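You operate a simulated robot arm through the tools that you are given. There is no shell and no other tool. Be economical: measure what you need, move in short steps, check, and stop when the job is done.

You are at the controls of a simulated robot arm. One attempt, no reset.

Task
Pump the vacuum unit down below 1 mbar and seal it off.
Fine: switch the pump on, open the vacuum valve, watch the vacuum gauge; shut the valve before the pump goes off; the service cap stays on and the holding valve shut.

It is judged by the outcome, as a careful person would: the job done as asked, and still so three seconds after it is handed in. It fails if anything else is knocked over, pushed out of place, dropped, spilled or broken. A push-on lid holds only when it is set on centred and level and pressed home; a screw cap is set on level and turned clockwise until tight.

Robot
A 6-joint arm with a two-finger parallel gripper on a trunk, on a base that drives. Base frame: it is fixed to the floor where the robot stands at the start and does not move with it; the origin is under the middle of the robot, x ahead of it, y to its left, z up; the surface under the hand at the start is at about z = 0.85. Units: m, degrees, N and s.
With the tool pointing down near the work surface it reaches from about 0.24 to 0.66 m from the robot's upright axis, wherever it stands. Its first joint turns from -166.0 to 166.0 degrees. Places, roughly: holding valve [0.4, 0.6, 0.9]; pump switch [0.5, 0.1, 1.1]; service cap (3x3x5 cm) [0.5, 0.9, 1.2]; service stub [0.5, 0.9, 1.1]; vacuum gauge [0.6, 0.4, 1]; vacuum valve [0.4, 0.4, 0.9]. Payload 1.57 kg.
Tool frame: the origin (TCP) lies between the finger pads and is the grasp point; the fingertips stand 0.03 m ahead of it; z points along the fingers, y is the line along which they close. Largest opening 0.11 m; finger width 0.024, thickness 0.012; the body of the gripper, 0.048 by 0.112 m, starts 0.078 m behind the TCP.
Orientation is that of the tool frame in the base frame, as [roll, pitch, yaw] about the fixed x, y, z axes, in that order (R = Rz(yaw) Ry(pitch) Rx(roll)). With the fingers straight down and closing along the base's y, the tool's x points along the base's -x, its y along +y and its z along -z.

Tools
- The arm moves only by the tool step_arm. Its argument "plan" is text: rows parted by semicolons, each of 6 numbers parted by spaces: the shift along the tool's x, y, z in cm, then the turn, a rotation vector about the tool's x, y, z in degrees. In form: x y z wx wy wz; .... A call has 1 to 12 rows; each row shifts and turns the commanded pose from where the row before left it, along the tool's axes as they then stand. "fingers" is the opening, from 0 (shut) to 1 (fully open), set as the call begins (left out, the last holds). Rows are played at 5 a second. More than 0.05 m and 8.6 degrees between two rows, or a gripper value outside its range, and nothing of the call is played. A pose out of reach is approached as far as the arm can. The call stops where the force on the tool passes 50 N (or 10 N more than at its start, if that is more) or the arm is blocked; 0.2 s more then pass. The fingers move at their own pace (about 0.108 m/s each) and stop on an object; they squeeze with about 36 N. The grip force told is the motor's: it shows also when the fingers shut on nothing. Time passes only in rows, and 0.2 s behind the last, so rows that do not move let the fingers close. The reply holds the time, the measured pose of the TCP, the force on the tool along the base axes, the opening and the grip force, in the units named above and with some noise, with the torque about the TCP (base axes, N m) and any sound that the robot's microphone picked up.
- Cameras (640 x 400 px; columns grow to the right, rows downward): "scene" is now at [0.0548, 0.1518, 1.7034]; the picture's right is [0.14, -0.99, 0.00], its down [-0.78, -0.11, -0.62] and it looks along [0.61, 0.09, -0.79] (base axes); focal length 288 px, centre (320, 200). "wrist" rides on the gripper at [0.07, 0.016, -0.141] in the tool frame; the picture's right is [-0.23, 0.97, 0.00], its down [-0.86, -0.20, -0.48] and it looks along [-0.47, -0.11, 0.88] (tool axes); focal length 222 px, centre (320, 200). There is no depth. A picture from a camera that has moved, and an enlarged one, comes with that camera's place and axes in the base frame and with its lens.
- capture(camera): a new picture of that camera. No time passes.
- slide_trunk(by): slides the trunk up (or, below 0, down) by that many m; the arm and the scene camera ride with it, the base frame stays. It gives what a move gives, with no picture.
- steer(legs): drives the robot by 1 to 6 legs, each [ahead, left, turn to the left] in m, m and degrees, along the robot's own axes; the way and the turn of a leg run together, so that a leg with both is an arc; at most 1.5 m and 180 degrees a leg. The arm and the cameras ride along, it lands a little off, and it stops where it bumps. It gives what a move gives.
- pan_tilt(pan, tilt): turns the head with the scene camera to pan (to the left, within 120 degrees either way) and tilt (down, from -29 to 69), counted from straight ahead of the robot. It gives what a move gives.
- zoom(camera, box): a new picture of the part [left, top, right, bottom] of that camera's present view, enlarged. No time passes.
- finish_job(): hands the job in; it is judged then, once.

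Work in short steps. Places have to be worked out from the pictures, the camera data and where the tool is seen: move nearer, look again, correct. Check each grasp and each placing, and mend what went wrong. You have 120 turns and 78 pictures in all, those below and enlarged ones among them. Open the gripper and draw the arm clear of the work before you hand the job in, unless the task says otherwise; then end with one line.

The tools are called after "Emit:" as name(argument=value, ...) on one line, values as JSON. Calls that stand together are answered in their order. step_arm: Moves the arm, as the interface text tells. Its arguments: {"type":"object","properties":{"plan":{"type":"string"},"fingers":{"type":"number"}},"required":["plan"]} The other tools are called the same way: slide_trunk (by) slides the trunk up or down; steer (legs) drives the base; pan_tilt (pan, tilt) turns the head that bears the scene camera; capture (camera) takes a picture; zoom (camera, box) takes an enlarged picture of a part of a camera's view; finish_job () hands the job in.

At the start:

```text
time: 0.0
position: [0.2919, 0.2995, 1.3305]
ee_rot: [-180.0, -0.1, -180.0]
contact_force: [0.4, -0.3, 0.1]
wrist_torque: [0.01, 0.01, 0.01]
finger_gap: 0.11
grip_force: 0.0
trunk travel left (down, up): [-0.3, 0.29]
robot x, y, heading: [0.0008, 0.0047, 0.2]
head pan, tilt: [8.3, 51.9]
```

scene: 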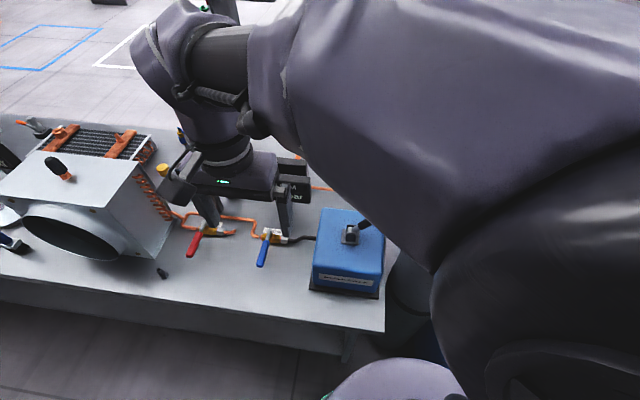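
wrist: 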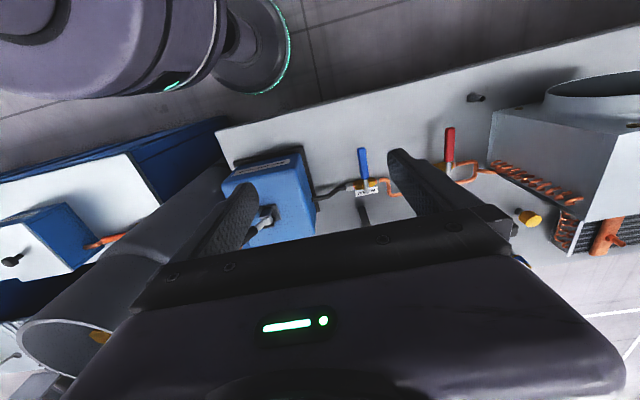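

I start by taking enlarged views of the valves and the pump to see the details.

Emit:
zoom(camera="scene", box=[150, 140, 400, 300])

Emit:
zoom(camera="wrist", box=[210, 90, 550, 300])

```text
2.50 times, centred on (275, 220) of scene
camera zoom: at [0.0548, 0.1518, 1.7034], right [0.14, -0.99, 0.0], down [-0.78, -0.11, -0.62], along [0.61, 0.09, -0.79], focal length 721 px, centre (432, 150)
```

zoom: 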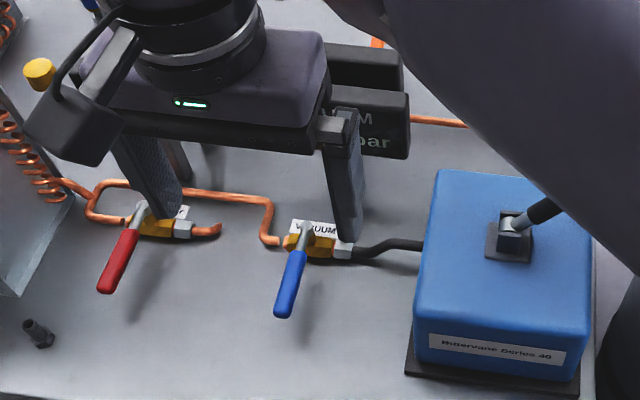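

```text
1.88 times, centred on (380, 195) of wrist
camera zoom: at [0.2226, 0.3158, 1.4726], right [0.23, 0.97, 0.0], down [0.86, -0.2, 0.48], along [0.47, -0.11, -0.88], focal length 418 px, centre (207, 209)
```

zoom: 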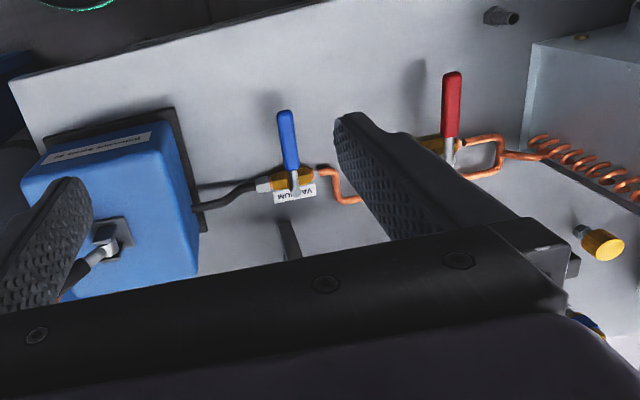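

Both lever handles stand across their pipes (shut), and the toggle on the pump top is partly hidden. I shift the hand to the right, high up, to see the switch and the gauge.

Emit:
step_arm(plan="0 -4 0 0 0 0;0 -4 0 0 0 0;0 -4 0 0 0 0;0 -4 0 0 0 0;0 0 0 0 0 0", fingers=0.4)

Emit:
capture(camera="scene")

Emit:
capture(camera="wrist")

```text
time: 1.2
position: [0.2905, 0.1382, 1.3315]
ee_rot: [-180.0, 0.0, 180.0]
contact_force: [0.4, 0.1, -0.4]
wrist_torque: [0.01, -0.01, 0.0]
finger_gap: 0.0441
grip_force: 0.0
trunk travel left (down, up): [-0.3, 0.29]
robot x, y, heading: [0.0004, -0.0034, 0.3]
head pan, tilt: [8.3, 51.9]
```

```text
73 pictures are left
camera scene: at [0.046, 0.1018, 1.7051], right [-0.52, -0.85, 0.0], down [-0.66, 0.4, -0.64], along [0.54, -0.33, -0.77], focal length 288 px, centre (320, 200)
```

scene: 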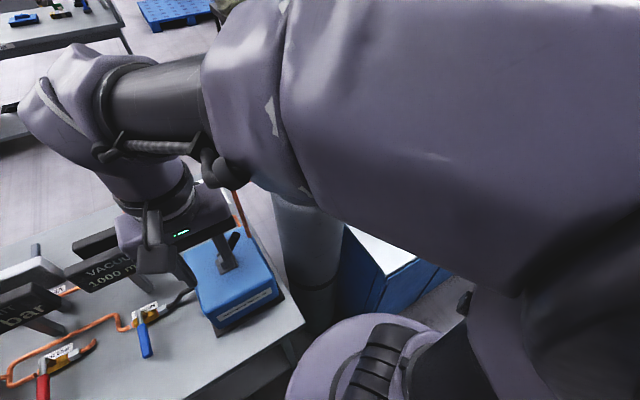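

```text
72 pictures are left
camera wrist: at [0.2219, 0.1558, 1.4737], right [0.23, 0.97, 0.0], down [0.86, -0.2, 0.48], along [0.47, -0.11, -0.88], focal length 222 px, centre (320, 200)
```

wrist: 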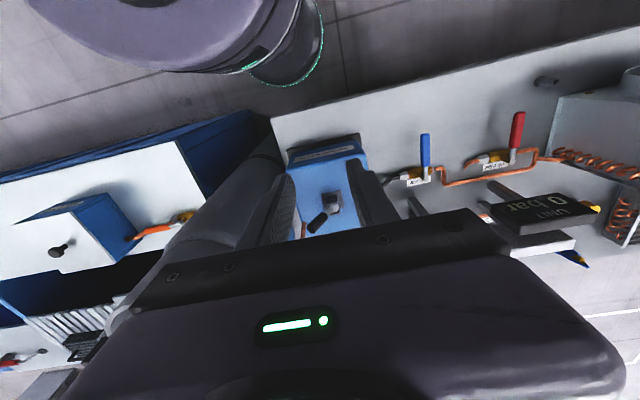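

The gauge reads VACUUM 1000 m(bar); I zoom in on the switch and on the gauges.

Emit:
zoom(camera="wrist", box=[260, 120, 420, 240])

Emit:
zoom(camera="scene", box=[60, 200, 320, 360])

```text
3.33 times, centred on (340, 180) of wrist
camera zoom: at [0.2219, 0.1558, 1.4737], right [0.23, 0.97, 0.0], down [0.86, -0.2, 0.48], along [0.47, -0.11, -0.88], focal length 740 px, centre (253, 267)
```

zoom: 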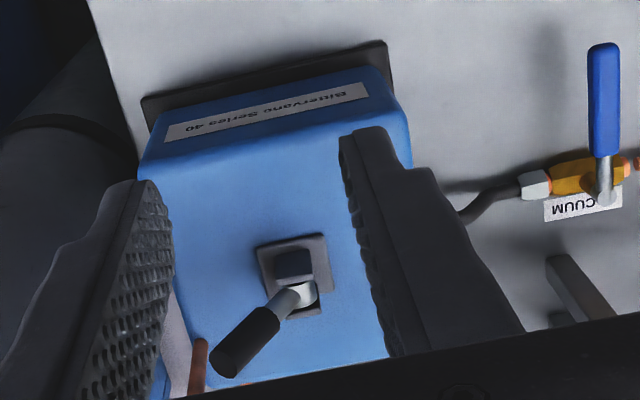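

```text
2.46 times, centred on (190, 280) of scene
camera zoom: at [0.046, 0.1018, 1.7051], right [-0.52, -0.85, 0.0], down [-0.66, 0.4, -0.64], along [0.54, -0.33, -0.77], focal length 710 px, centre (640, 3)
```

zoom: 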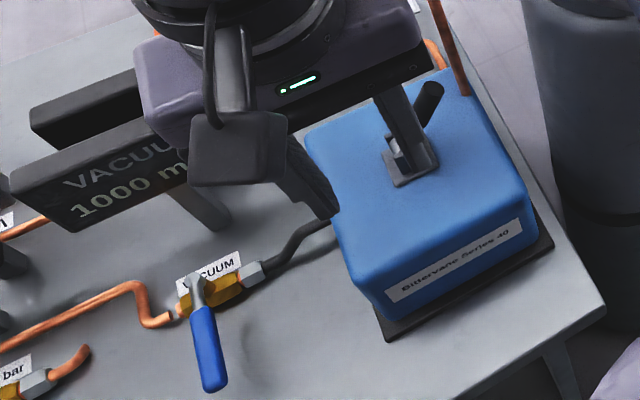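

Judging by both views, the toggle's root is near (0.47, 0.13, 1.04) and its tip near (0.485, 0.08, 1.10), leaning to -y. A brown pipe stands close behind it, so I raise the hand for a clearer look before coming near.

Emit:
step_arm(plan="0 -2 -4 0 0 0;0 -2 -4 0 0 0;0 -2 -4 0 0 0;0 0 0 0 0 0", fingers=0)

Emit:
zoom(camera="wrist", box=[220, 100, 480, 260])

Emit:
zoom(camera="scene", box=[60, 160, 360, 360])

```text
time: 2.2
position: [0.2905, 0.0789, 1.451]
ee_rot: [-180.0, 0.0, -180.0]
contact_force: [-0.2, -0.1, -0.1]
wrist_torque: [-0.03, 0.0, 0.04]
finger_gap: 0.0001
grip_force: 21.4
trunk travel left (down, up): [-0.3, 0.29]
robot x, y, heading: [-0.0012, -0.0016, -0.4]
head pan, tilt: [8.3, 51.9]
```

```text
2.46 times, centred on (350, 180) of wrist
camera zoom: at [0.2215, 0.0955, 1.5932], right [0.23, 0.97, 0.0], down [0.85, -0.2, 0.48], along [0.47, -0.11, -0.88], focal length 547 px, centre (246, 249)
```

zoom: 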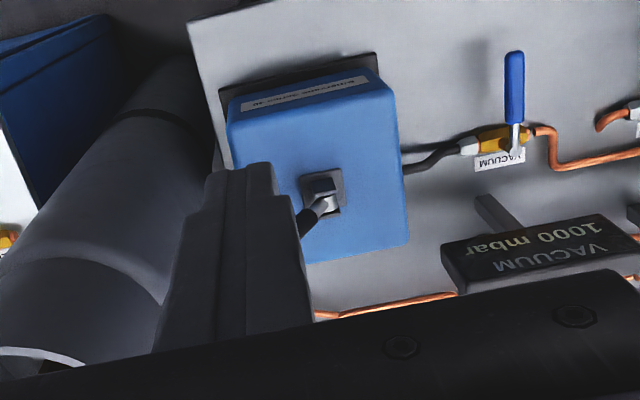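

```text
2.00 times, centred on (210, 260) of scene
camera zoom: at [0.0358, 0.0937, 1.7004], right [-0.65, -0.76, 0.0], down [-0.61, 0.53, -0.58], along [0.44, -0.38, -0.81], focal length 577 px, centre (540, 80)
```

zoom: 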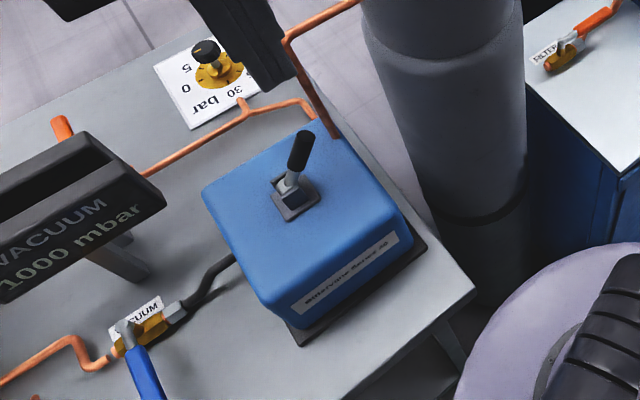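

The view is now clear: the toggle leans to -y on the pump top, and the copper pipe rises behind the pump at about x=0.57. I bring the shut fingers above the -y side of the lever.

Emit:
step_arm(plan="-3.2 -0.9 3.3 0 0 0;-3.2 -0.9 3.3 0 0 0;-3.2 -0.9 3.3 0 0 0;-3.2 -0.9 3.3 0 0 0;-3.2 -0.9 3.3 0 0 0;-3.2 -0.9 3.3 0 0 0;0 0 0 0 0 0")

Emit:
capture(camera="scene")

Emit:
capture(camera="wrist")

```text
time: 3.8
position: [0.483, 0.0245, 1.2535]
ee_rot: [-180.0, 0.1, 180.0]
contact_force: [-1.3, -0.7, -0.3]
wrist_torque: [0.03, -0.02, -0.01]
finger_gap: 0.0
grip_force: 21.4
trunk travel left (down, up): [-0.3, 0.29]
robot x, y, heading: [-0.0007, 0.0003, 0.0]
head pan, tilt: [8.3, 51.9]
```

```text
67 pictures are left
camera scene: at [0.0535, 0.152, 1.7035], right [0.14, -0.99, 0.0], down [-0.78, -0.11, -0.62], along [0.61, 0.09, -0.79], focal length 288 px, centre (320, 200)
```

scene: 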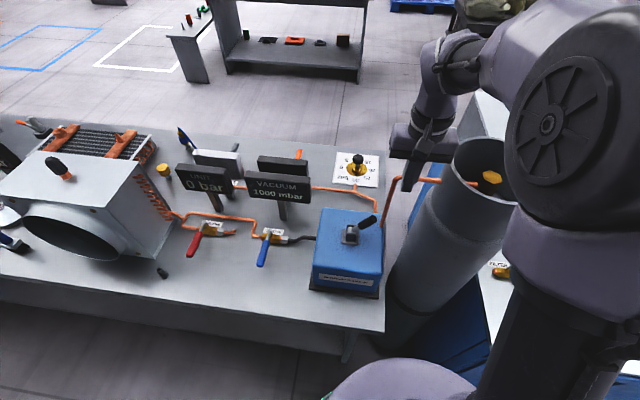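

```text
66 pictures are left
camera wrist: at [0.4125, 0.0418, 1.394], right [0.23, 0.97, 0.0], down [0.85, -0.2, 0.48], along [0.47, -0.11, -0.88], focal length 222 px, centre (320, 200)
```

wrist: 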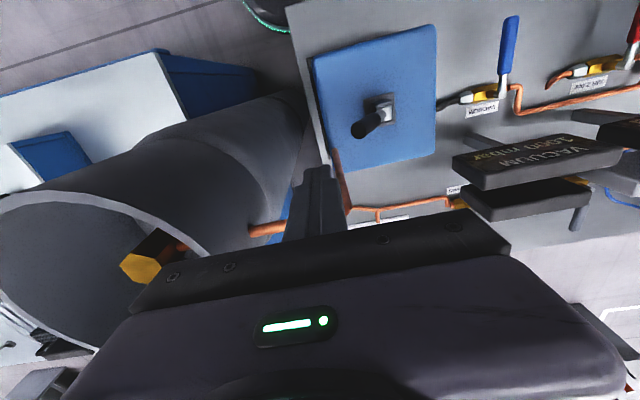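

The lever tip works out at about (0.487, 0.085, 1.075) and the pump top near z = 1.0. I lower the shut fingers beside it, to a fingertip height of about 1.05.

Emit:
step_arm(plan="0 0 4 0 0 0;0 0 4 0 0 0;0 0 4 0 0 0;0 0 3 0 0 0;0 0 2.3 0 0 0;0 0 0 0 0 0")

Emit:
zoom(camera="scene", box=[280, 140, 480, 300])

Emit:
zoom(camera="wrist", box=[220, 50, 460, 250])

```text
time: 5.2
position: [0.4839, 0.0261, 1.0792]
ee_rot: [-180.0, 0.1, -179.9]
contact_force: [0.5, 0.1, -0.4]
wrist_torque: [-0.02, -0.02, -0.01]
finger_gap: 0.0
grip_force: 21.3
trunk travel left (down, up): [-0.3, 0.29]
robot x, y, heading: [-0.0021, -0.0022, 0.1]
head pan, tilt: [8.3, 51.9]
```

```text
2.50 times, centred on (380, 220) of scene
camera zoom: at [0.0546, 0.1518, 1.7035], right [0.14, -0.99, 0.0], down [-0.78, -0.11, -0.62], along [0.61, 0.09, -0.79], focal length 721 px, centre (170, 150)
```

zoom: 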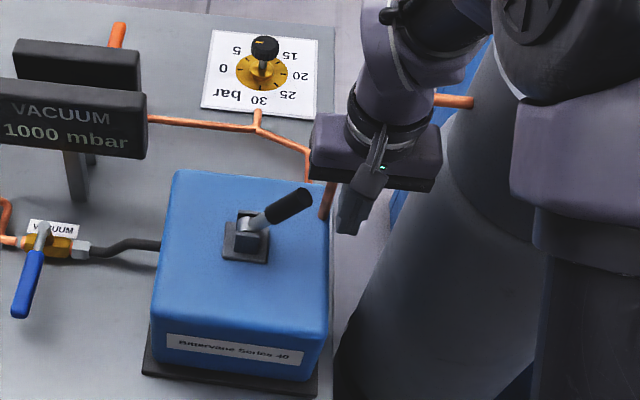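

```text
2.00 times, centred on (340, 150) of wrist
camera zoom: at [0.4149, 0.0416, 1.2211], right [0.23, 0.97, 0.0], down [0.86, -0.2, 0.48], along [0.47, -0.11, -0.88], focal length 444 px, centre (280, 300)
```

zoom: 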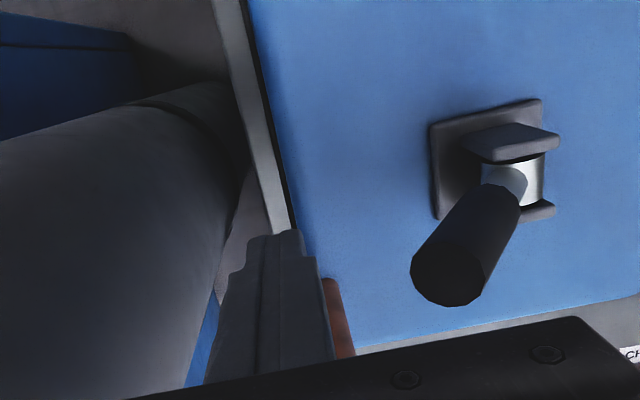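

The lever hinges about x between two cheeks, so it flips towards +y. I push it slowly that way, watching force and sound.

Emit:
step_arm(plan="0 2 0 0 0 0;0 1.5 0 0 0 0;0 1 0 0 0 0;0 1 0 0 0 0;0 1 0 0 0 0;0 1 0 0 0 0;0 1 0 0 0 0;0 0 0 0 0 0")

Emit:
zoom(camera="scene", box=[220, 140, 420, 300])

```text
time: 7.0
position: [0.4842, 0.1105, 1.0792]
ee_rot: [180.0, 0.1, -180.0]
contact_force: [0.1, -0.8, 0.4]
wrist_torque: [0.01, -0.01, 0.0]
finger_gap: 0.0
grip_force: 21.4
trunk travel left (down, up): [-0.3, 0.29]
robot x, y, heading: [-0.001, 0.001, -0.1]
head pan, tilt: [8.3, 51.9]
```

```text
2.50 times, centred on (320, 220) of scene
camera zoom: at [0.0549, 0.1518, 1.7034], right [0.14, -0.99, 0.0], down [-0.78, -0.11, -0.62], along [0.61, 0.09, -0.79], focal length 721 px, centre (320, 150)
```

zoom: 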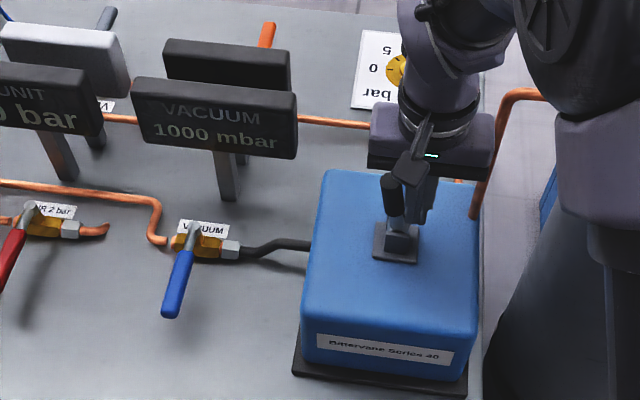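

The lever is now about upright and moves easily; I push on towards +y.

Emit:
step_arm(plan="0 0.8 0 0 0 0;0 0.8 0 0 0 0;0 0.8 0 0 0 0;0 0.6 0 0 0 0;0 0 0 0 0 0")

Emit:
zoom(camera="scene", box=[220, 140, 420, 300])

```text
time: 7.8
position: [0.4837, 0.1223, 1.0809]
ee_rot: [-179.8, 0.0, 179.7]
contact_force: [1.5, -28.8, 12.2]
wrist_torque: [-0.73, 0.01, 0.08]
finger_gap: 0.0
grip_force: 21.7
trunk travel left (down, up): [-0.3, 0.29]
robot x, y, heading: [-0.001, -0.0012, -0.2]
head pan, tilt: [8.3, 51.9]
stopped in row 4: the force on the tool passed its limit at 58 N (the readings are from after the stop); the commanded pose is now the measured one
```

```text
2.50 times, centred on (320, 220) of scene
camera zoom: at [0.0544, 0.1463, 1.704], right [0.14, -0.99, 0.0], down [-0.78, -0.11, -0.62], along [0.61, 0.09, -0.79], focal length 721 px, centre (320, 150)
```

zoom: 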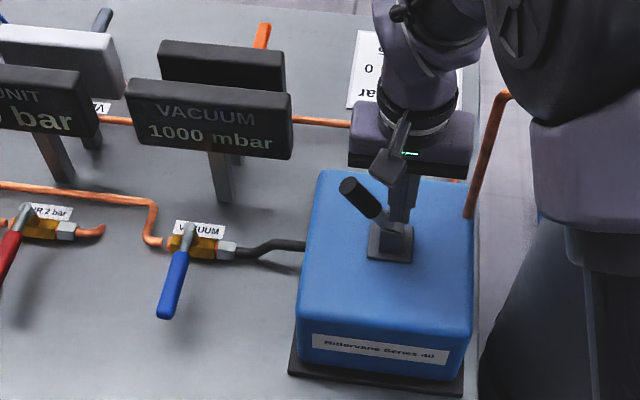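

The lever is over to the +y stop. I back the fingers off and lift to check that it stays.

Emit:
step_arm(plan="0 -2 0 0 0 0;0 -2 0 0 0 0;0 0 -4 0 0 0;0 0 -4 0 0 0;0 0 -4 0 0 0;0 0 0 0 0 0")

Emit:
capture(camera="scene")

```text
time: 9.2
position: [0.4844, 0.0871, 1.2001]
ee_rot: [-179.7, -0.1, 179.8]
contact_force: [-0.4, 0.8, 0.4]
wrist_torque: [0.02, 0.01, 0.01]
finger_gap: 0.0001
grip_force: 21.4
trunk travel left (down, up): [-0.3, 0.29]
robot x, y, heading: [0.0028, -0.0001, 0.3]
head pan, tilt: [8.3, 51.9]
```

```text
61 pictures are left
camera scene: at [0.056, 0.1509, 1.7034], right [0.14, -0.99, 0.0], down [-0.78, -0.11, -0.62], along [0.61, 0.09, -0.79], focal length 288 px, centre (320, 200)
```

scene: 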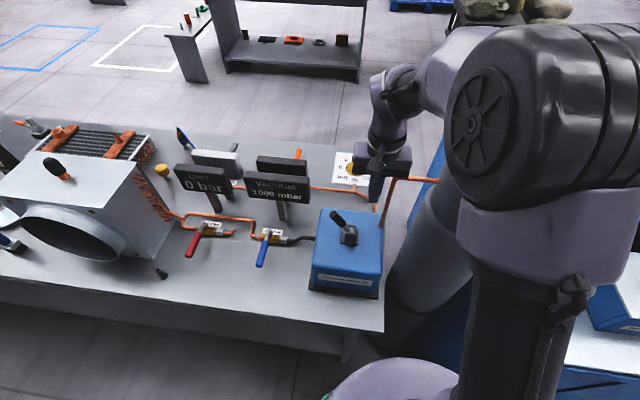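

The switch stays over on the +y side. I now carry the hand at height to above the vacuum valve, on its +y side, and look closely.

Emit:
step_arm(plan="2 3.5 0 0 0 0;2 4 0 0 0 0;2 4 0 0 0 0;2 4 0 0 0 0;0.4 4.5 0 0 0 0;0 4.5 0 0 0 0;0 4.5 0 0 0 0;0 4.5 0 0 0 0;0 4 0 0 0 0;0 0 0 0 0 0")

Emit:
capture(camera="wrist")

Emit:
capture(camera="scene")

```text
time: 11.4
position: [0.3998, 0.4609, 1.1989]
ee_rot: [-179.8, 0.0, 179.9]
contact_force: [-0.4, 0.2, 0.4]
wrist_torque: [0.03, 0.04, 0.01]
finger_gap: 0.0
grip_force: 20.8
trunk travel left (down, up): [-0.3, 0.29]
robot x, y, heading: [0.0001, -0.0019, 0.0]
head pan, tilt: [8.3, 51.9]
```

```text
60 pictures are left
camera wrist: at [0.3315, 0.479, 1.3407], right [0.23, 0.97, 0.0], down [0.86, -0.2, 0.48], along [0.46, -0.11, -0.88], focal length 222 px, centre (320, 200)
```

wrist: 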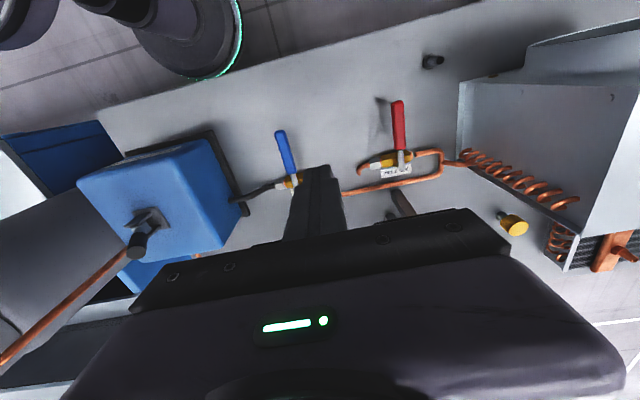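

```text
59 pictures are left
camera scene: at [0.0551, 0.15, 1.7035], right [0.14, -0.99, 0.0], down [-0.78, -0.11, -0.62], along [0.61, 0.09, -0.79], focal length 288 px, centre (320, 200)
```

scene: 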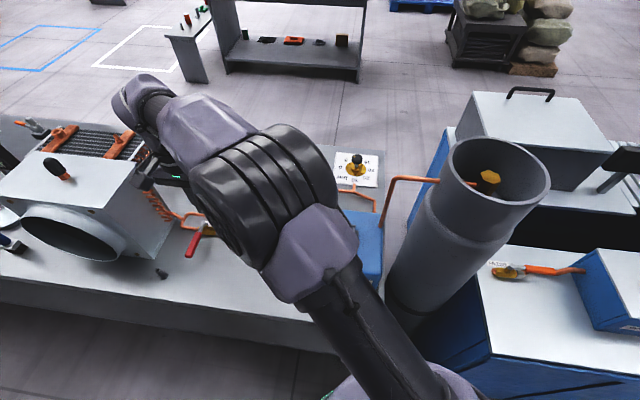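

I zoom on the blue lever from here.

Emit:
zoom(camera="wrist", box=[220, 110, 360, 210])

```text
4.00 times, centred on (290, 160) of wrist
camera zoom: at [0.3315, 0.479, 1.3407], right [0.23, 0.97, 0.0], down [0.86, -0.2, 0.48], along [0.46, -0.11, -0.88], focal length 888 px, centre (440, 360)
```

zoom: 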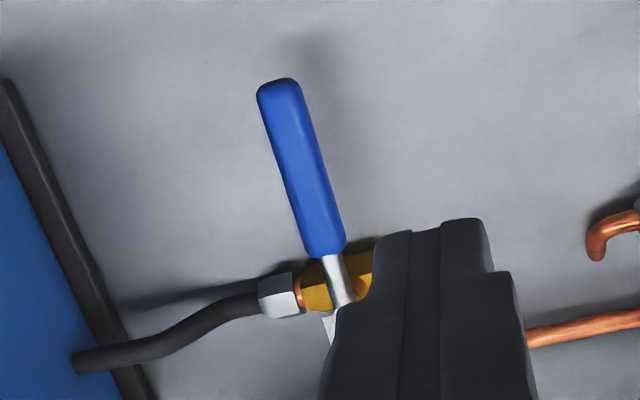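

The blue grip runs from x≈0.395 to 0.476 at y≈0.385, z≈0.915, with its pivot near (0.512, 0.383). I lower the shut fingers on its +y side, ready to push it counter-clockwise (the usual opening direction).

Emit:
step_arm(plan="-2 -1.6 3 0 0 0;-1.7 -1.3 3 0 0 0;0 0 4.5 0 0 0;0 0 4.5 0 0 0;0 0 4.5 0 0 0;0 0 4 0 0 0;0 0 2.5 0 0 0;0 0 1.4 0 0 0;0 0 0 0 0 0")

Emit:
zoom(camera="wrist", box=[180, 60, 420, 240])

Emit:
zoom(camera="scene", box=[150, 140, 390, 300])

```text
time: 13.4
position: [0.4378, 0.4324, 0.923]
ee_rot: [-179.9, -0.1, 179.9]
contact_force: [-0.1, -0.1, 1.7]
wrist_torque: [0.01, -0.04, 0.01]
finger_gap: 0.0001
grip_force: 21.0
trunk travel left (down, up): [-0.3, 0.29]
robot x, y, heading: [-0.0032, 0.0013, -0.3]
head pan, tilt: [8.3, 51.9]
```

```text
2.22 times, centred on (300, 150) of wrist
camera zoom: at [0.3686, 0.4497, 1.0651], right [0.23, 0.97, 0.0], down [0.86, -0.2, 0.48], along [0.46, -0.11, -0.88], focal length 494 px, centre (364, 311)
```

zoom: 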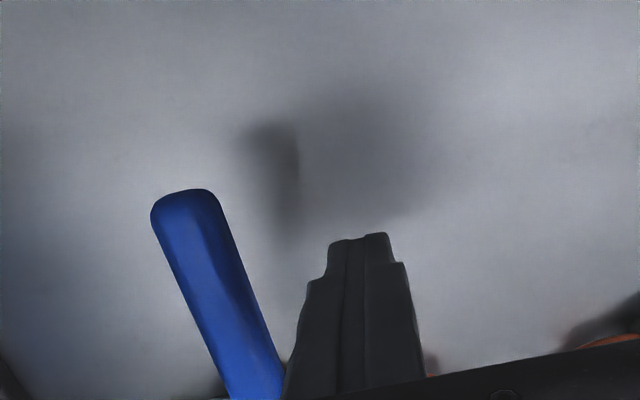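

```text
2.50 times, centred on (270, 220) of scene
camera zoom: at [0.0552, 0.1509, 1.7035], right [0.14, -0.99, 0.0], down [-0.78, -0.11, -0.62], along [0.61, 0.09, -0.79], focal length 721 px, centre (445, 150)
```

zoom: 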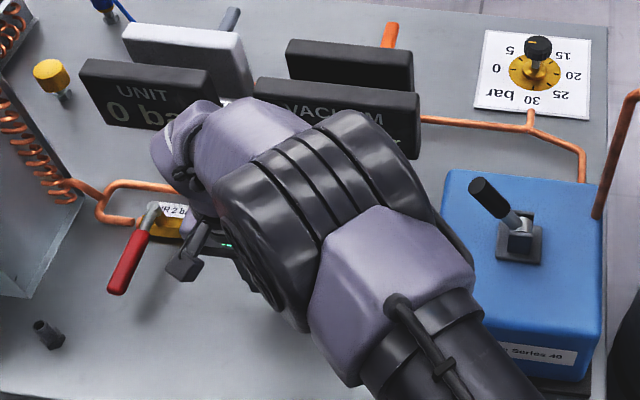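

The fingers stand beside the blue grip. I push along the first third of the arc and read the force.

Emit:
step_arm(plan="0 -1.3 0 0 0 0;0 -1.3 0 0 0 0;0.2 -0.9 0 0 0 0;0.2 -0.9 0 0 0 0;0 -1 0 0 0 0;-0.1 -1 0 0 0 0;0 0 0 0 0 0")

Emit:
capture(camera="wrist")

```text
time: 15.0
position: [0.4346, 0.3684, 0.9233]
ee_rot: [-179.7, -0.1, 179.9]
contact_force: [-0.3, -0.5, -0.7]
wrist_torque: [0.0, 0.03, 0.03]
finger_gap: 0.0
grip_force: 21.2
trunk travel left (down, up): [-0.3, 0.29]
robot x, y, heading: [0.0001, -0.003, 0.1]
head pan, tilt: [8.3, 51.9]
```

```text
55 pictures are left
camera wrist: at [0.3653, 0.3859, 1.0657], right [0.23, 0.97, 0.0], down [0.86, -0.2, 0.48], along [0.46, -0.11, -0.88], focal length 222 px, centre (320, 200)
```

wrist: 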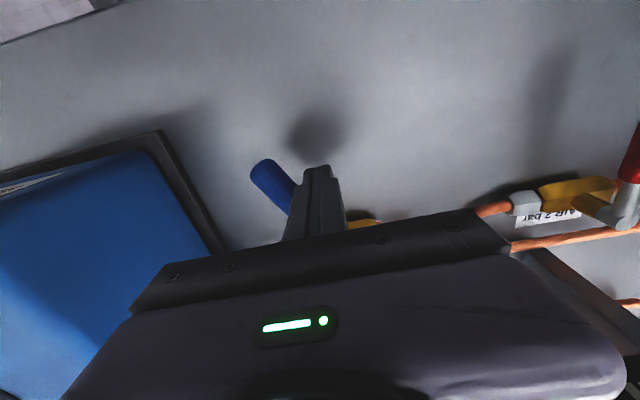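

The lever turns with little force in this direction; I carry on along the arc to the along-pipe position.

Emit:
step_arm(plan="-0.2 -0.9 0 0 0 0;-0.35 -0.9 0 0 0 0;-0.6 -0.9 0 0 0 0;-0.7 -0.9 0 0 0 0;-0.8 -0.7 0 0 0 0;-0.9 -0.7 0 0 0 0;-1 -0.45 0 0 0 0;-0.9 -0.35 0 0 0 0;0 0 0 0 0 0")

Emit:
capture(camera="wrist")

Emit:
zoom(camera="scene", box=[150, 140, 390, 300])

```text
time: 17.0
position: [0.4891, 0.3102, 0.9238]
ee_rot: [-179.8, -0.1, 179.9]
contact_force: [0.3, -0.6, 0.6]
wrist_torque: [0.01, -0.03, 0.02]
finger_gap: 0.0001
grip_force: 21.5
trunk travel left (down, up): [-0.3, 0.29]
robot x, y, heading: [0.0015, -0.0038, -0.2]
head pan, tilt: [8.3, 51.9]
```

```text
54 pictures are left
camera wrist: at [0.42, 0.3278, 1.0661], right [0.23, 0.97, 0.0], down [0.86, -0.2, 0.48], along [0.46, -0.11, -0.88], focal length 222 px, centre (320, 200)
```

wrist: 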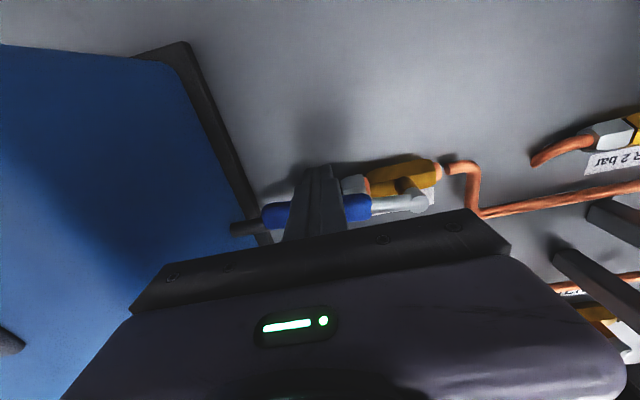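

```text
2.50 times, centred on (270, 220) of scene
camera zoom: at [0.0552, 0.151, 1.7034], right [0.14, -0.99, 0.0], down [-0.78, -0.11, -0.62], along [0.61, 0.09, -0.79], focal length 721 px, centre (445, 150)
```

zoom: 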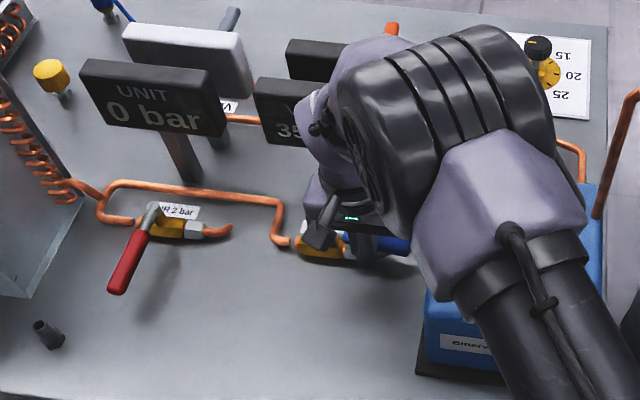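

The VACUUM gauge is falling (35x), so the pump runs and the valve is open. I back off the lever, lift, and move right to see the gauge.

Emit:
step_arm(plan="1.5 0 0 0 0 0;0 0 -4.5 0 0 0;0 0 -4.5 0 0 0;0 0 -4.5 0 0 0;0 0 -4.5 0 0 0;0 0 -4.5 0 0 0;0 -4 -2 0 0 0;0 -4 0 0 0 0;0 -4 0 0 0 0;0 -4 0 0 0 0;0 -4 0 0 0 0;0 0 0 0 0 0")

Emit:
zoom(camera="scene", box=[150, 140, 390, 300])

```text
time: 19.6
position: [0.4724, 0.1132, 1.1696]
ee_rot: [-179.7, -0.1, 179.9]
contact_force: [-0.4, 1.1, 0.7]
wrist_torque: [0.0, -0.03, 0.0]
finger_gap: 0.0
grip_force: 21.3
trunk travel left (down, up): [-0.3, 0.29]
robot x, y, heading: [-0.0007, -0.0003, 0.3]
head pan, tilt: [8.3, 51.9]
```

```text
2.50 times, centred on (270, 220) of scene
camera zoom: at [0.0554, 0.1518, 1.7034], right [0.14, -0.99, 0.0], down [-0.78, -0.11, -0.62], along [0.61, 0.09, -0.79], focal length 721 px, centre (445, 150)
```

zoom: 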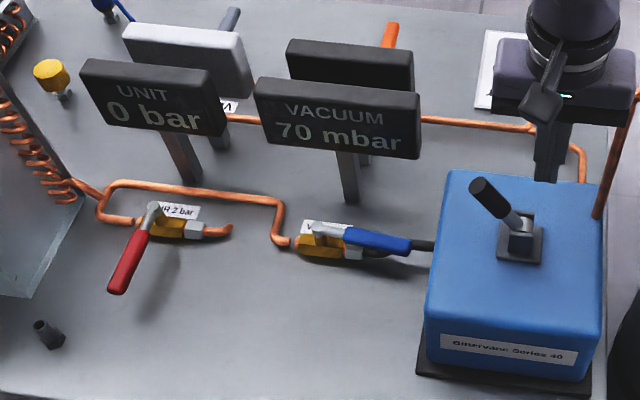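

70 mbar and falling; the lever is along the pipe. I wait.

Emit:
step_arm(plan="0 0 0 0 0 0;0 0 0 0 0 0;0 0 0 0 0 0;0 0 0 0 0 0;0 0 0 0 0 0;0 0 0 0 0 0;0 0 0 0 0 0;0 0 0 0 0 0;0 0 0 0 0 0;0 0 0 0 0 0;0 0 0 0 0 0;0 0 0 0 0 0")

Emit:
step_arm(plan="0 0 0 0 0 0;0 0 0 0 0 0;0 0 0 0 0 0;0 0 0 0 0 0;0 0 0 0 0 0;0 0 0 0 0 0;0 0 0 0 0 0;0 0 0 0 0 0;0 0 0 0 0 0;0 0 0 0 0 0;0 0 0 0 0 0;0 0 0 0 0 0")

Emit:
step_arm(plan="0 0 0 0 0 0;0 0 0 0 0 0;0 0 0 0 0 0;0 0 0 0 0 0;0 0 0 0 0 0;0 0 0 0 0 0;0 0 0 0 0 0;0 0 0 0 0 0;0 0 0 0 0 0;0 0 0 0 0 0;0 0 0 0 0 0;0 0 0 0 0 0")

Emit:
zoom(camera="scene", box=[150, 140, 390, 300])

```text
time: 22.2
position: [0.4735, 0.1133, 1.1699]
ee_rot: [-179.9, -0.1, 179.9]
contact_force: [-0.5, -0.6, -0.1]
wrist_torque: [-0.02, 0.02, -0.03]
finger_gap: 0.0
grip_force: 21.6
trunk travel left (down, up): [-0.3, 0.29]
robot x, y, heading: [0.0006, -0.0026, -0.2]
head pan, tilt: [8.3, 51.9]
```

```text
time: 24.8
position: [0.4727, 0.1129, 1.1705]
ee_rot: [-179.9, -0.1, 179.8]
contact_force: [0.0, 0.3, -0.2]
wrist_torque: [0.02, -0.01, 0.0]
finger_gap: 0.0
grip_force: 21.3
trunk travel left (down, up): [-0.3, 0.29]
robot x, y, heading: [0.0009, -0.0017, -0.2]
head pan, tilt: [8.3, 51.9]
```

```text
time: 27.4
position: [0.473, 0.1133, 1.1689]
ee_rot: [-179.8, -0.1, 180.0]
contact_force: [0.2, -0.1, -0.4]
wrist_torque: [-0.02, 0.04, 0.01]
finger_gap: 0.0
grip_force: 20.9
trunk travel left (down, up): [-0.3, 0.29]
robot x, y, heading: [-0.0033, -0.0024, -0.1]
head pan, tilt: [8.3, 51.9]
```

```text
2.50 times, centred on (270, 220) of scene
camera zoom: at [0.0553, 0.1509, 1.7034], right [0.14, -0.99, 0.0], down [-0.78, -0.11, -0.62], along [0.61, 0.09, -0.79], focal length 721 px, centre (445, 150)
```

zoom: 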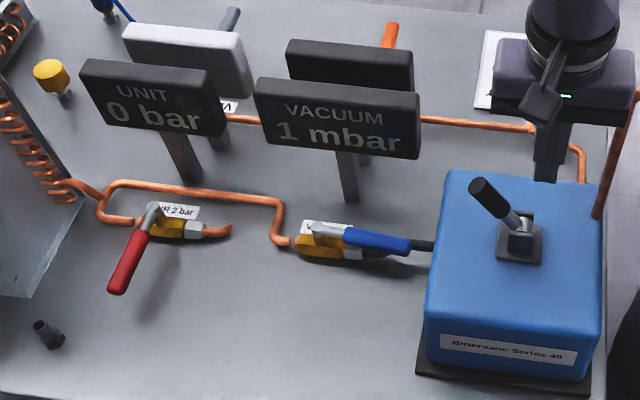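

1 mbar; I let it run on well below that.

Emit:
step_arm(plan="0 0 0 0 0 0;0 0 0 0 0 0;0 0 0 0 0 0;0 0 0 0 0 0;0 0 0 0 0 0;0 0 0 0 0 0;0 0 0 0 0 0;0 0 0 0 0 0;0 0 0 0 0 0;0 0 0 0 0 0;0 0 0 0 0 0;0 0 0 0 0 0")

Emit:
step_arm(plan="0 0 0 0 0 0;0 0 0 0 0 0;0 0 0 0 0 0;0 0 0 0 0 0;0 0 0 0 0 0;0 0 0 0 0 0;0 0 0 0 0 0;0 0 0 0 0 0;0 0 0 0 0 0;0 0 0 0 0 0;0 0 0 0 0 0;0 0 0 0 0 0")

Emit:
zoom(camera="scene", box=[220, 150, 360, 260])

Emit:
capture(camera="wrist")

```text
time: 30.0
position: [0.4734, 0.1125, 1.1704]
ee_rot: [-179.8, -0.2, 179.9]
contact_force: [-0.6, 0.0, 0.3]
wrist_torque: [0.01, 0.03, 0.01]
finger_gap: 0.0001
grip_force: 21.0
trunk travel left (down, up): [-0.3, 0.29]
robot x, y, heading: [-0.0029, -0.001, -0.1]
head pan, tilt: [8.3, 51.9]
```

```text
time: 32.6
position: [0.4722, 0.1129, 1.1689]
ee_rot: [-179.9, -0.2, 179.9]
contact_force: [-0.3, -0.1, 0.0]
wrist_torque: [0.03, -0.01, -0.01]
finger_gap: 0.0
grip_force: 21.8
trunk travel left (down, up): [-0.3, 0.29]
robot x, y, heading: [0.0031, -0.0028, -0.1]
head pan, tilt: [8.3, 51.9]
```

```text
3.64 times, centred on (290, 205) of scene
camera zoom: at [0.0553, 0.1509, 1.7034], right [0.14, -0.99, 0.0], down [-0.78, -0.11, -0.62], along [0.61, 0.09, -0.79], focal length 1048 px, centre (429, 182)
```

zoom: 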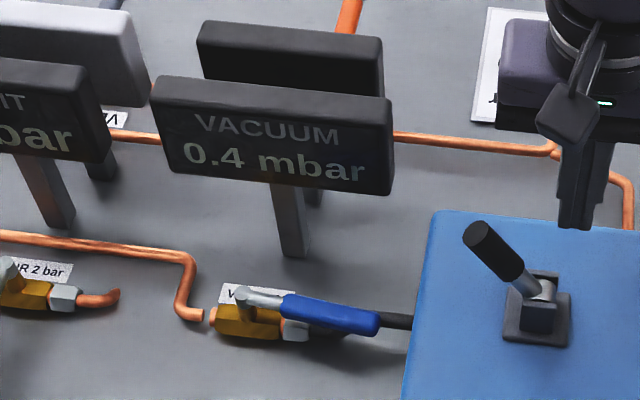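

```text
49 pictures are left
camera wrist: at [0.4044, 0.1299, 1.3117], right [0.23, 0.97, 0.0], down [0.86, -0.2, 0.48], along [0.46, -0.11, -0.88], focal length 222 px, centre (320, 200)
```

wrist: 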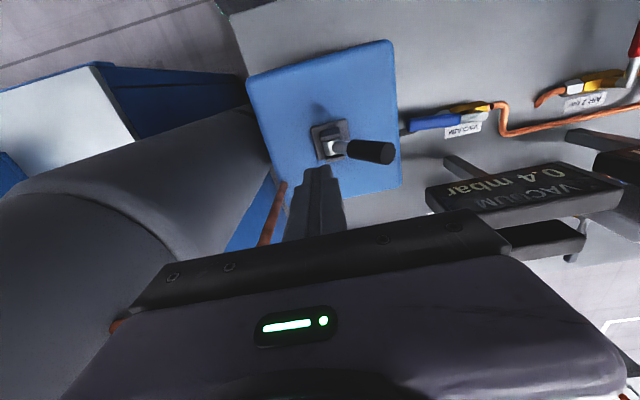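

0.4 mbar. Now to shut the valve: I bring the fingers over the +x side of the lever (between lever and gauge post) and come part way down to check.

Emit:
step_arm(plan="-1.9 4.5 0 0 0 0;-1.9 4.5 0 0 0 0;-1.9 4.5 0 0 0 0;-1.9 4.5 0 0 0 0;0 1 0 0 0 0;0 0 4 0 0 0;0 0 4 0 0 0;0 0 4 0 0 0;0 0 3 0 0 0;0 0 0 0 0 0")

Emit:
capture(camera="wrist")

Emit:
zoom(camera="scene", box=[150, 140, 390, 300])

```text
time: 34.8
position: [0.5507, 0.301, 1.0182]
ee_rot: [-179.8, -0.1, 179.9]
contact_force: [-0.9, 0.1, 0.2]
wrist_torque: [-0.03, 0.02, -0.03]
finger_gap: 0.0
grip_force: 21.4
trunk travel left (down, up): [-0.3, 0.29]
robot x, y, heading: [-0.0002, 0.0014, 0.0]
head pan, tilt: [8.3, 51.9]
```

```text
48 pictures are left
camera wrist: at [0.4815, 0.3183, 1.1607], right [0.23, 0.97, 0.0], down [0.86, -0.2, 0.48], along [0.46, -0.11, -0.88], focal length 222 px, centre (320, 200)
```

wrist: 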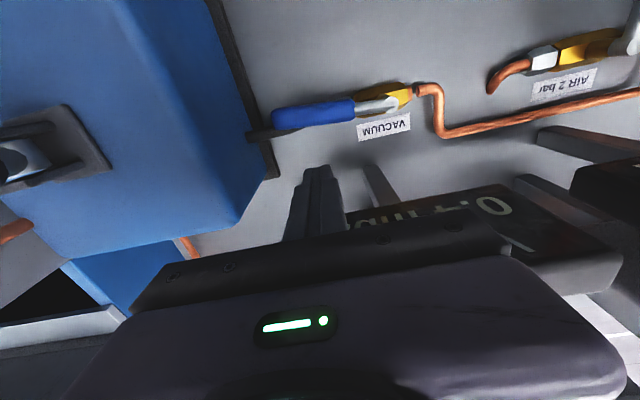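

```text
2.50 times, centred on (270, 220) of scene
camera zoom: at [0.0552, 0.1509, 1.7035], right [0.14, -0.99, 0.0], down [-0.78, -0.11, -0.62], along [0.61, 0.09, -0.79], focal length 721 px, centre (445, 150)
```

zoom: 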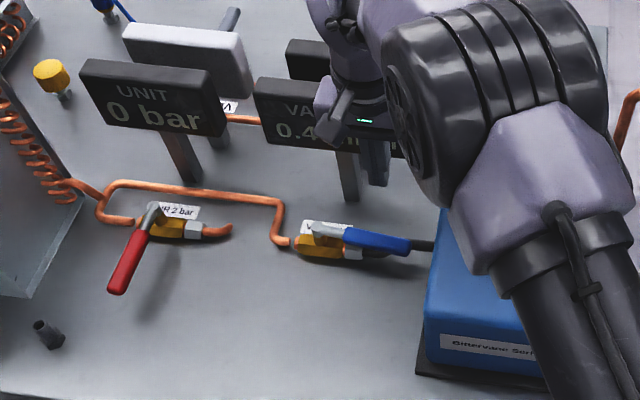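

Clearances look fine; the hose runs beneath the lever, so I keep the fingertips a little higher (about 0.91). I descend and sweep the lever back clockwise along the arc.

Emit:
step_arm(plan="0 0.5 4 0 0 0;0 0 3.8 0 0 0;0.8 0 0 0 0 0;0.8 0 0 0 0 0;0.9 -0.1 0 0 0 0;0.9 -0.1 0 0 0 0;1 0 0 0 0 0;1 0.1 0 0 0 0;0.9 0.3 0 0 0 0;0.9 0.3 0 0 0 0;0 0 0 0 0 0")

Emit:
capture(camera="wrist")

```text
time: 37.2
position: [0.4773, 0.3124, 0.9406]
ee_rot: [-179.8, -0.1, 179.9]
contact_force: [0.8, -0.2, 0.4]
wrist_torque: [0.02, -0.02, 0.0]
finger_gap: 0.0
grip_force: 21.4
trunk travel left (down, up): [-0.3, 0.29]
robot x, y, heading: [-0.0014, -0.0014, 0.3]
head pan, tilt: [8.3, 51.9]
```

```text
46 pictures are left
camera wrist: at [0.4085, 0.3283, 1.0831], right [0.23, 0.97, 0.0], down [0.86, -0.2, 0.48], along [0.46, -0.11, -0.88], focal length 222 px, centre (320, 200)
```

wrist: 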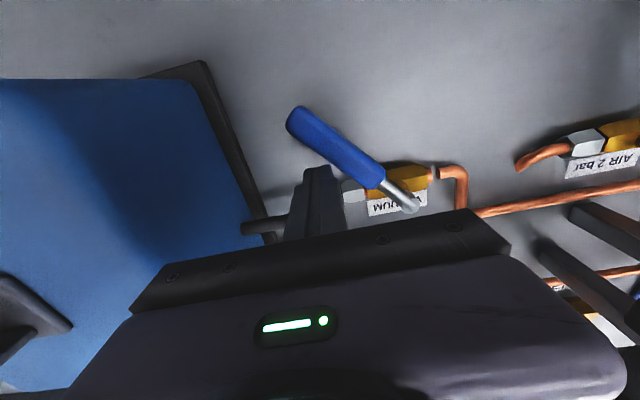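

The lever follows. I lower 1 cm for a firmer contact and finish the arc to the shut position.

Emit:
step_arm(plan="0.6 0.3 1 0 0 0;0.6 0.5 0 0 0 0;0.7 0.6 0 0 0 0;0.7 0.7 0 0 0 0;0.6 0.9 0 0 0 0;0.5 0.9 0 0 0 0;0.3 0.9 0 0 0 0;0 0.3 0 0 0 0;0 0.3 0 0 0 0;0 0 0 0 0 0")

Emit:
capture(camera="wrist")

```text
time: 39.4
position: [0.4372, 0.3617, 0.932]
ee_rot: [-179.7, -0.2, 179.8]
contact_force: [-1.3, -24.2, -5.9]
wrist_torque: [-0.37, 0.09, -0.21]
finger_gap: 0.0001
grip_force: 21.1
trunk travel left (down, up): [-0.3, 0.29]
robot x, y, heading: [0.0001, -0.0023, -0.2]
head pan, tilt: [8.3, 51.9]
```

```text
45 pictures are left
camera wrist: at [0.3687, 0.3792, 1.0729], right [0.23, 0.97, -0.01], down [0.86, -0.2, 0.48], along [0.46, -0.11, -0.88], focal length 222 px, centre (320, 200)
```

wrist: 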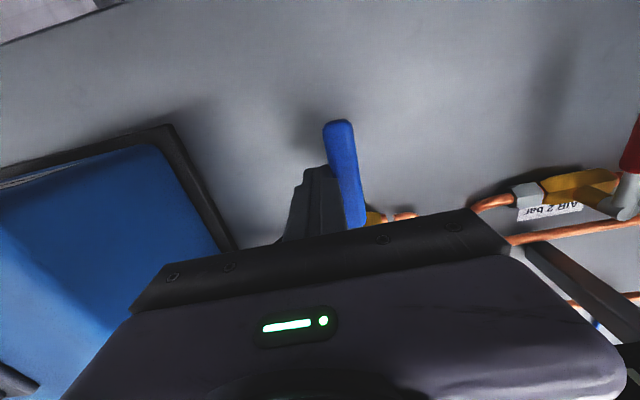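

The lever is hard against its shut stop (24 N). I back off, lift, and view the gauge from the pump side.

Emit:
step_arm(plan="0 -2 0 0 0 0;0 0 -4.5 0 0 0;0 0 -4.5 0 0 0;0 0 -4.5 0 0 0;0 0 -4.5 0 0 0;0 0 -4.5 0 0 0;0 -4.5 -2 0 0 0;0 -4.5 -2 0 0 0;-1 -4.5 0 0 0 0;-1 -4.5 0 0 0 0;0 0 0 0 0 0")

Emit:
zoom(camera="scene", box=[150, 140, 390, 300])

```text
time: 41.8
position: [0.4572, 0.1675, 1.197]
ee_rot: [-179.7, -0.1, 179.9]
contact_force: [-0.2, 0.1, 0.6]
wrist_torque: [-0.07, -0.01, -0.01]
finger_gap: 0.0
grip_force: 21.9
trunk travel left (down, up): [-0.3, 0.29]
robot x, y, heading: [0.0011, -0.0005, -0.1]
head pan, tilt: [8.3, 51.9]
```

```text
2.50 times, centred on (270, 220) of scene
camera zoom: at [0.0553, 0.1518, 1.7034], right [0.14, -0.99, 0.0], down [-0.78, -0.11, -0.62], along [0.61, 0.09, -0.79], focal length 721 px, centre (445, 150)
```

zoom: 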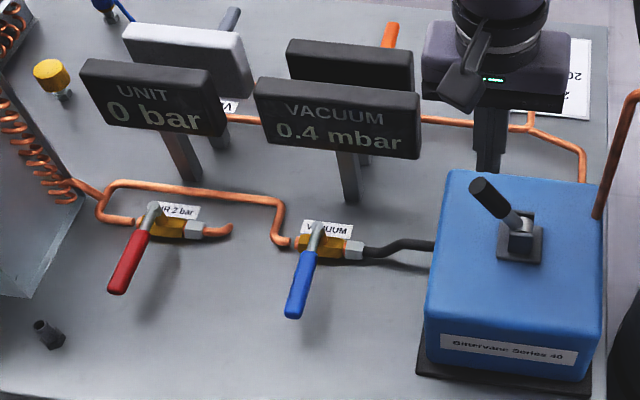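

Valve shut, gauge steady at 0.4 mbar. Now I switch the pump off: fingers down on the +y side of the toggle, then a push towards -y.

Emit:
step_arm(plan="-1.5 4 0 0 0 0;-1.4 3.3 0 0 0 0;0 0 4 0 0 0;0 0 4 0 0 0;0 0 3.7 0 0 0;0 0 0 0 0 0")

Emit:
zoom(camera="wrist", box=[200, 50, 440, 250])

```text
time: 43.2
position: [0.4886, 0.2383, 1.0795]
ee_rot: [-179.8, -0.1, 179.9]
contact_force: [-0.3, -0.3, 0.2]
wrist_torque: [-0.01, -0.04, 0.04]
finger_gap: 0.0
grip_force: 21.2
trunk travel left (down, up): [-0.3, 0.29]
robot x, y, heading: [0.0007, -0.0025, -0.1]
head pan, tilt: [8.3, 51.9]
```

```text
2.00 times, centred on (320, 150) of wrist
camera zoom: at [0.4184, 0.2555, 1.2225], right [0.23, 0.97, 0.0], down [0.86, -0.2, 0.48], along [0.46, -0.11, -0.88], focal length 444 px, centre (320, 300)
```

zoom: 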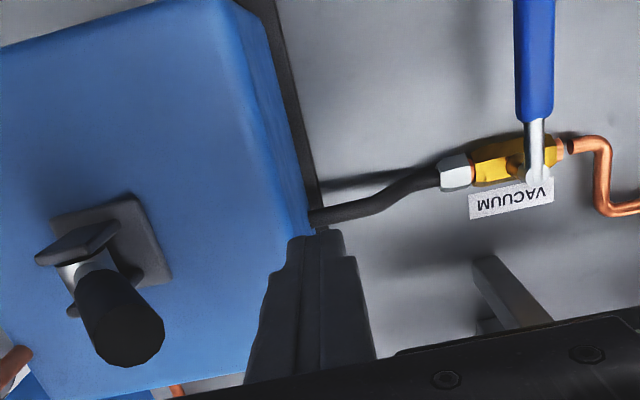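

I push the toggle towards -y in small steps until it meets its stop.

Emit:
step_arm(plan="0 -2 0 0 0 0;0 -2 0 0 0 0;0 -1.5 0 0 0 0;0 -1 0 0 0 0;0 -1 0 0 0 0;0 -1 0 0 0 0;0 -1 0 0 0 0;0 -0.8 0 0 0 0;0 -0.6 0 0 0 0;0 -0.5 0 0 0 0;0 -0.4 0 0 0 0;0 0 0 0 0 0")

Emit:
zoom(camera="scene", box=[220, 140, 420, 300])

```text
time: 45.6
position: [0.4869, 0.1311, 1.081]
ee_rot: [-180.0, 0.0, -179.9]
contact_force: [-3.1, 26.6, 3.3]
wrist_torque: [0.73, 0.12, -0.18]
finger_gap: 0.0001
grip_force: 21.1
trunk travel left (down, up): [-0.3, 0.29]
robot x, y, heading: [0.001, -0.0038, 0.2]
head pan, tilt: [8.3, 51.9]
stopped in row 11: the force on the tool passed its limit at 53 N (the readings are from after the stop); the commanded pose is now the measured one
```

```text
2.50 times, centred on (320, 220) of scene
camera zoom: at [0.0547, 0.156, 1.7031], right [0.15, -0.99, 0.0], down [-0.78, -0.12, -0.62], along [0.61, 0.09, -0.79], focal length 721 px, centre (320, 150)
```

zoom: 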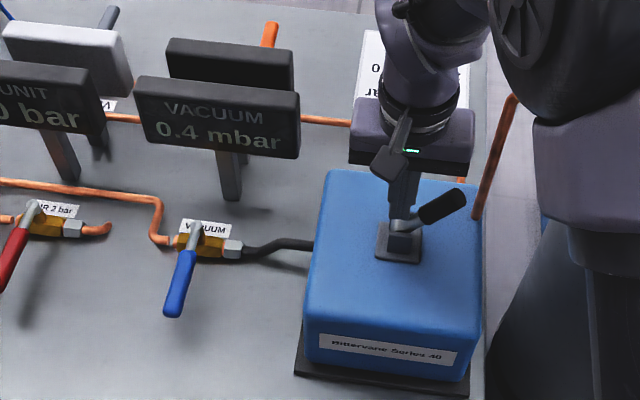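

The toggle is back at its first (off) stop. I back off, lift clear, open the gripper and draw away, then check everything.

Emit:
step_arm(plan="0 2 0 0 0 0;0 1.5 0 0 0 0;0 0 -4 0 0 0;0 0 -4 0 0 0;0 0 -4 0 0 0;0 0 -4 0 0 0;2 -4 -2 0 0 0;3 -3 -2 0 0 0;3 -3 0 0 0 0;3 -3 0 0 0 0;0 0 0 0 0 0")

Emit:
step_arm(plan="0 0 0 0 0 0;0 0 0 0 0 0;0 0 0 0 0 0;0 0 0 0 0 0;0 0 0 0 0 0;0 0 0 0 0 0;0 0 0 0 0 0;0 0 0 0 0 0;0 0 0 0 0 0;0 0 0 0 0 0;0 0 0 0 0 0;0 0 0 0 0 0", fingers=1)

Emit:
capture(camera="scene")

Emit:
capture(camera="wrist")

```text
time: 48.0
position: [0.3754, 0.0325, 1.2796]
ee_rot: [-180.0, 0.0, -179.9]
contact_force: [0.3, -1.0, 0.3]
wrist_torque: [-0.04, 0.0, 0.01]
finger_gap: 0.0
grip_force: 21.4
trunk travel left (down, up): [-0.3, 0.29]
robot x, y, heading: [-0.0016, -0.0004, -0.0]
head pan, tilt: [8.3, 51.9]
```

```text
time: 50.6
position: [0.3753, 0.0323, 1.2799]
ee_rot: [-180.0, 0.0, 180.0]
contact_force: [-0.3, -0.2, 0.8]
wrist_torque: [-0.01, 0.01, -0.04]
finger_gap: 0.1098
grip_force: 0.1
trunk travel left (down, up): [-0.3, 0.29]
robot x, y, heading: [-0.0005, 0.0003, 0.0]
head pan, tilt: [8.3, 51.9]
```

```text
41 pictures are left
camera scene: at [0.055, 0.1518, 1.7034], right [0.14, -0.99, 0.0], down [-0.78, -0.11, -0.62], along [0.61, 0.09, -0.79], focal length 288 px, centre (320, 200)
```

scene: 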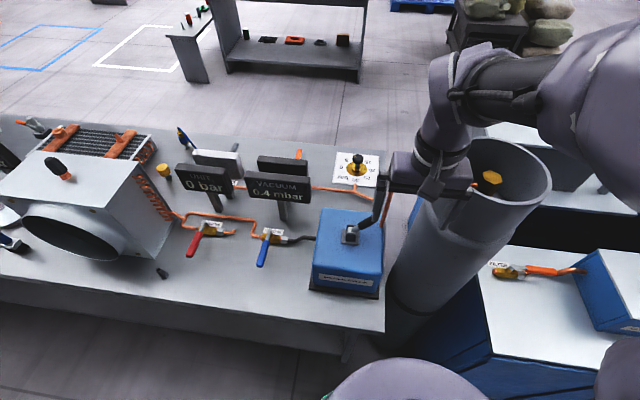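

```text
40 pictures are left
camera wrist: at [0.3062, 0.0486, 1.4219], right [0.23, 0.97, 0.0], down [0.85, -0.2, 0.48], along [0.47, -0.11, -0.88], focal length 222 px, centre (320, 200)
```

wrist: 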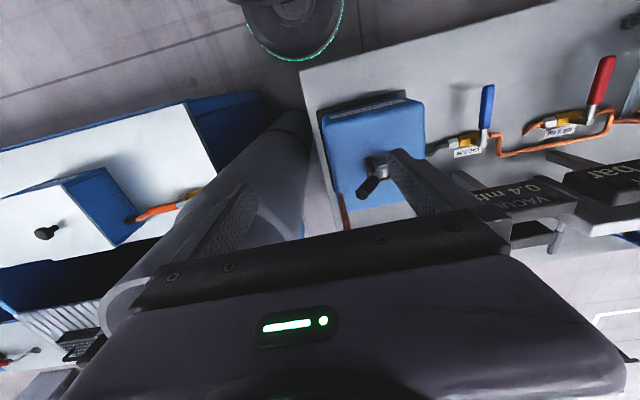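

Everything looks as it should: valve shut, toggle off, gauge holding 0.4 mbar, red holding valve and service cap untouched, and the arm clear and open. I hand the job in.

Emit:
finish_job()

```text
The job is handed in.
```

The vacuum unit is pumped down to 0.4 mbar and sealed off: I shut the vacuum valve first, then switched the pump off. The gauge still read 0.4 mbar about 5 s after that. I didn't touch the holding valve or the service cap.
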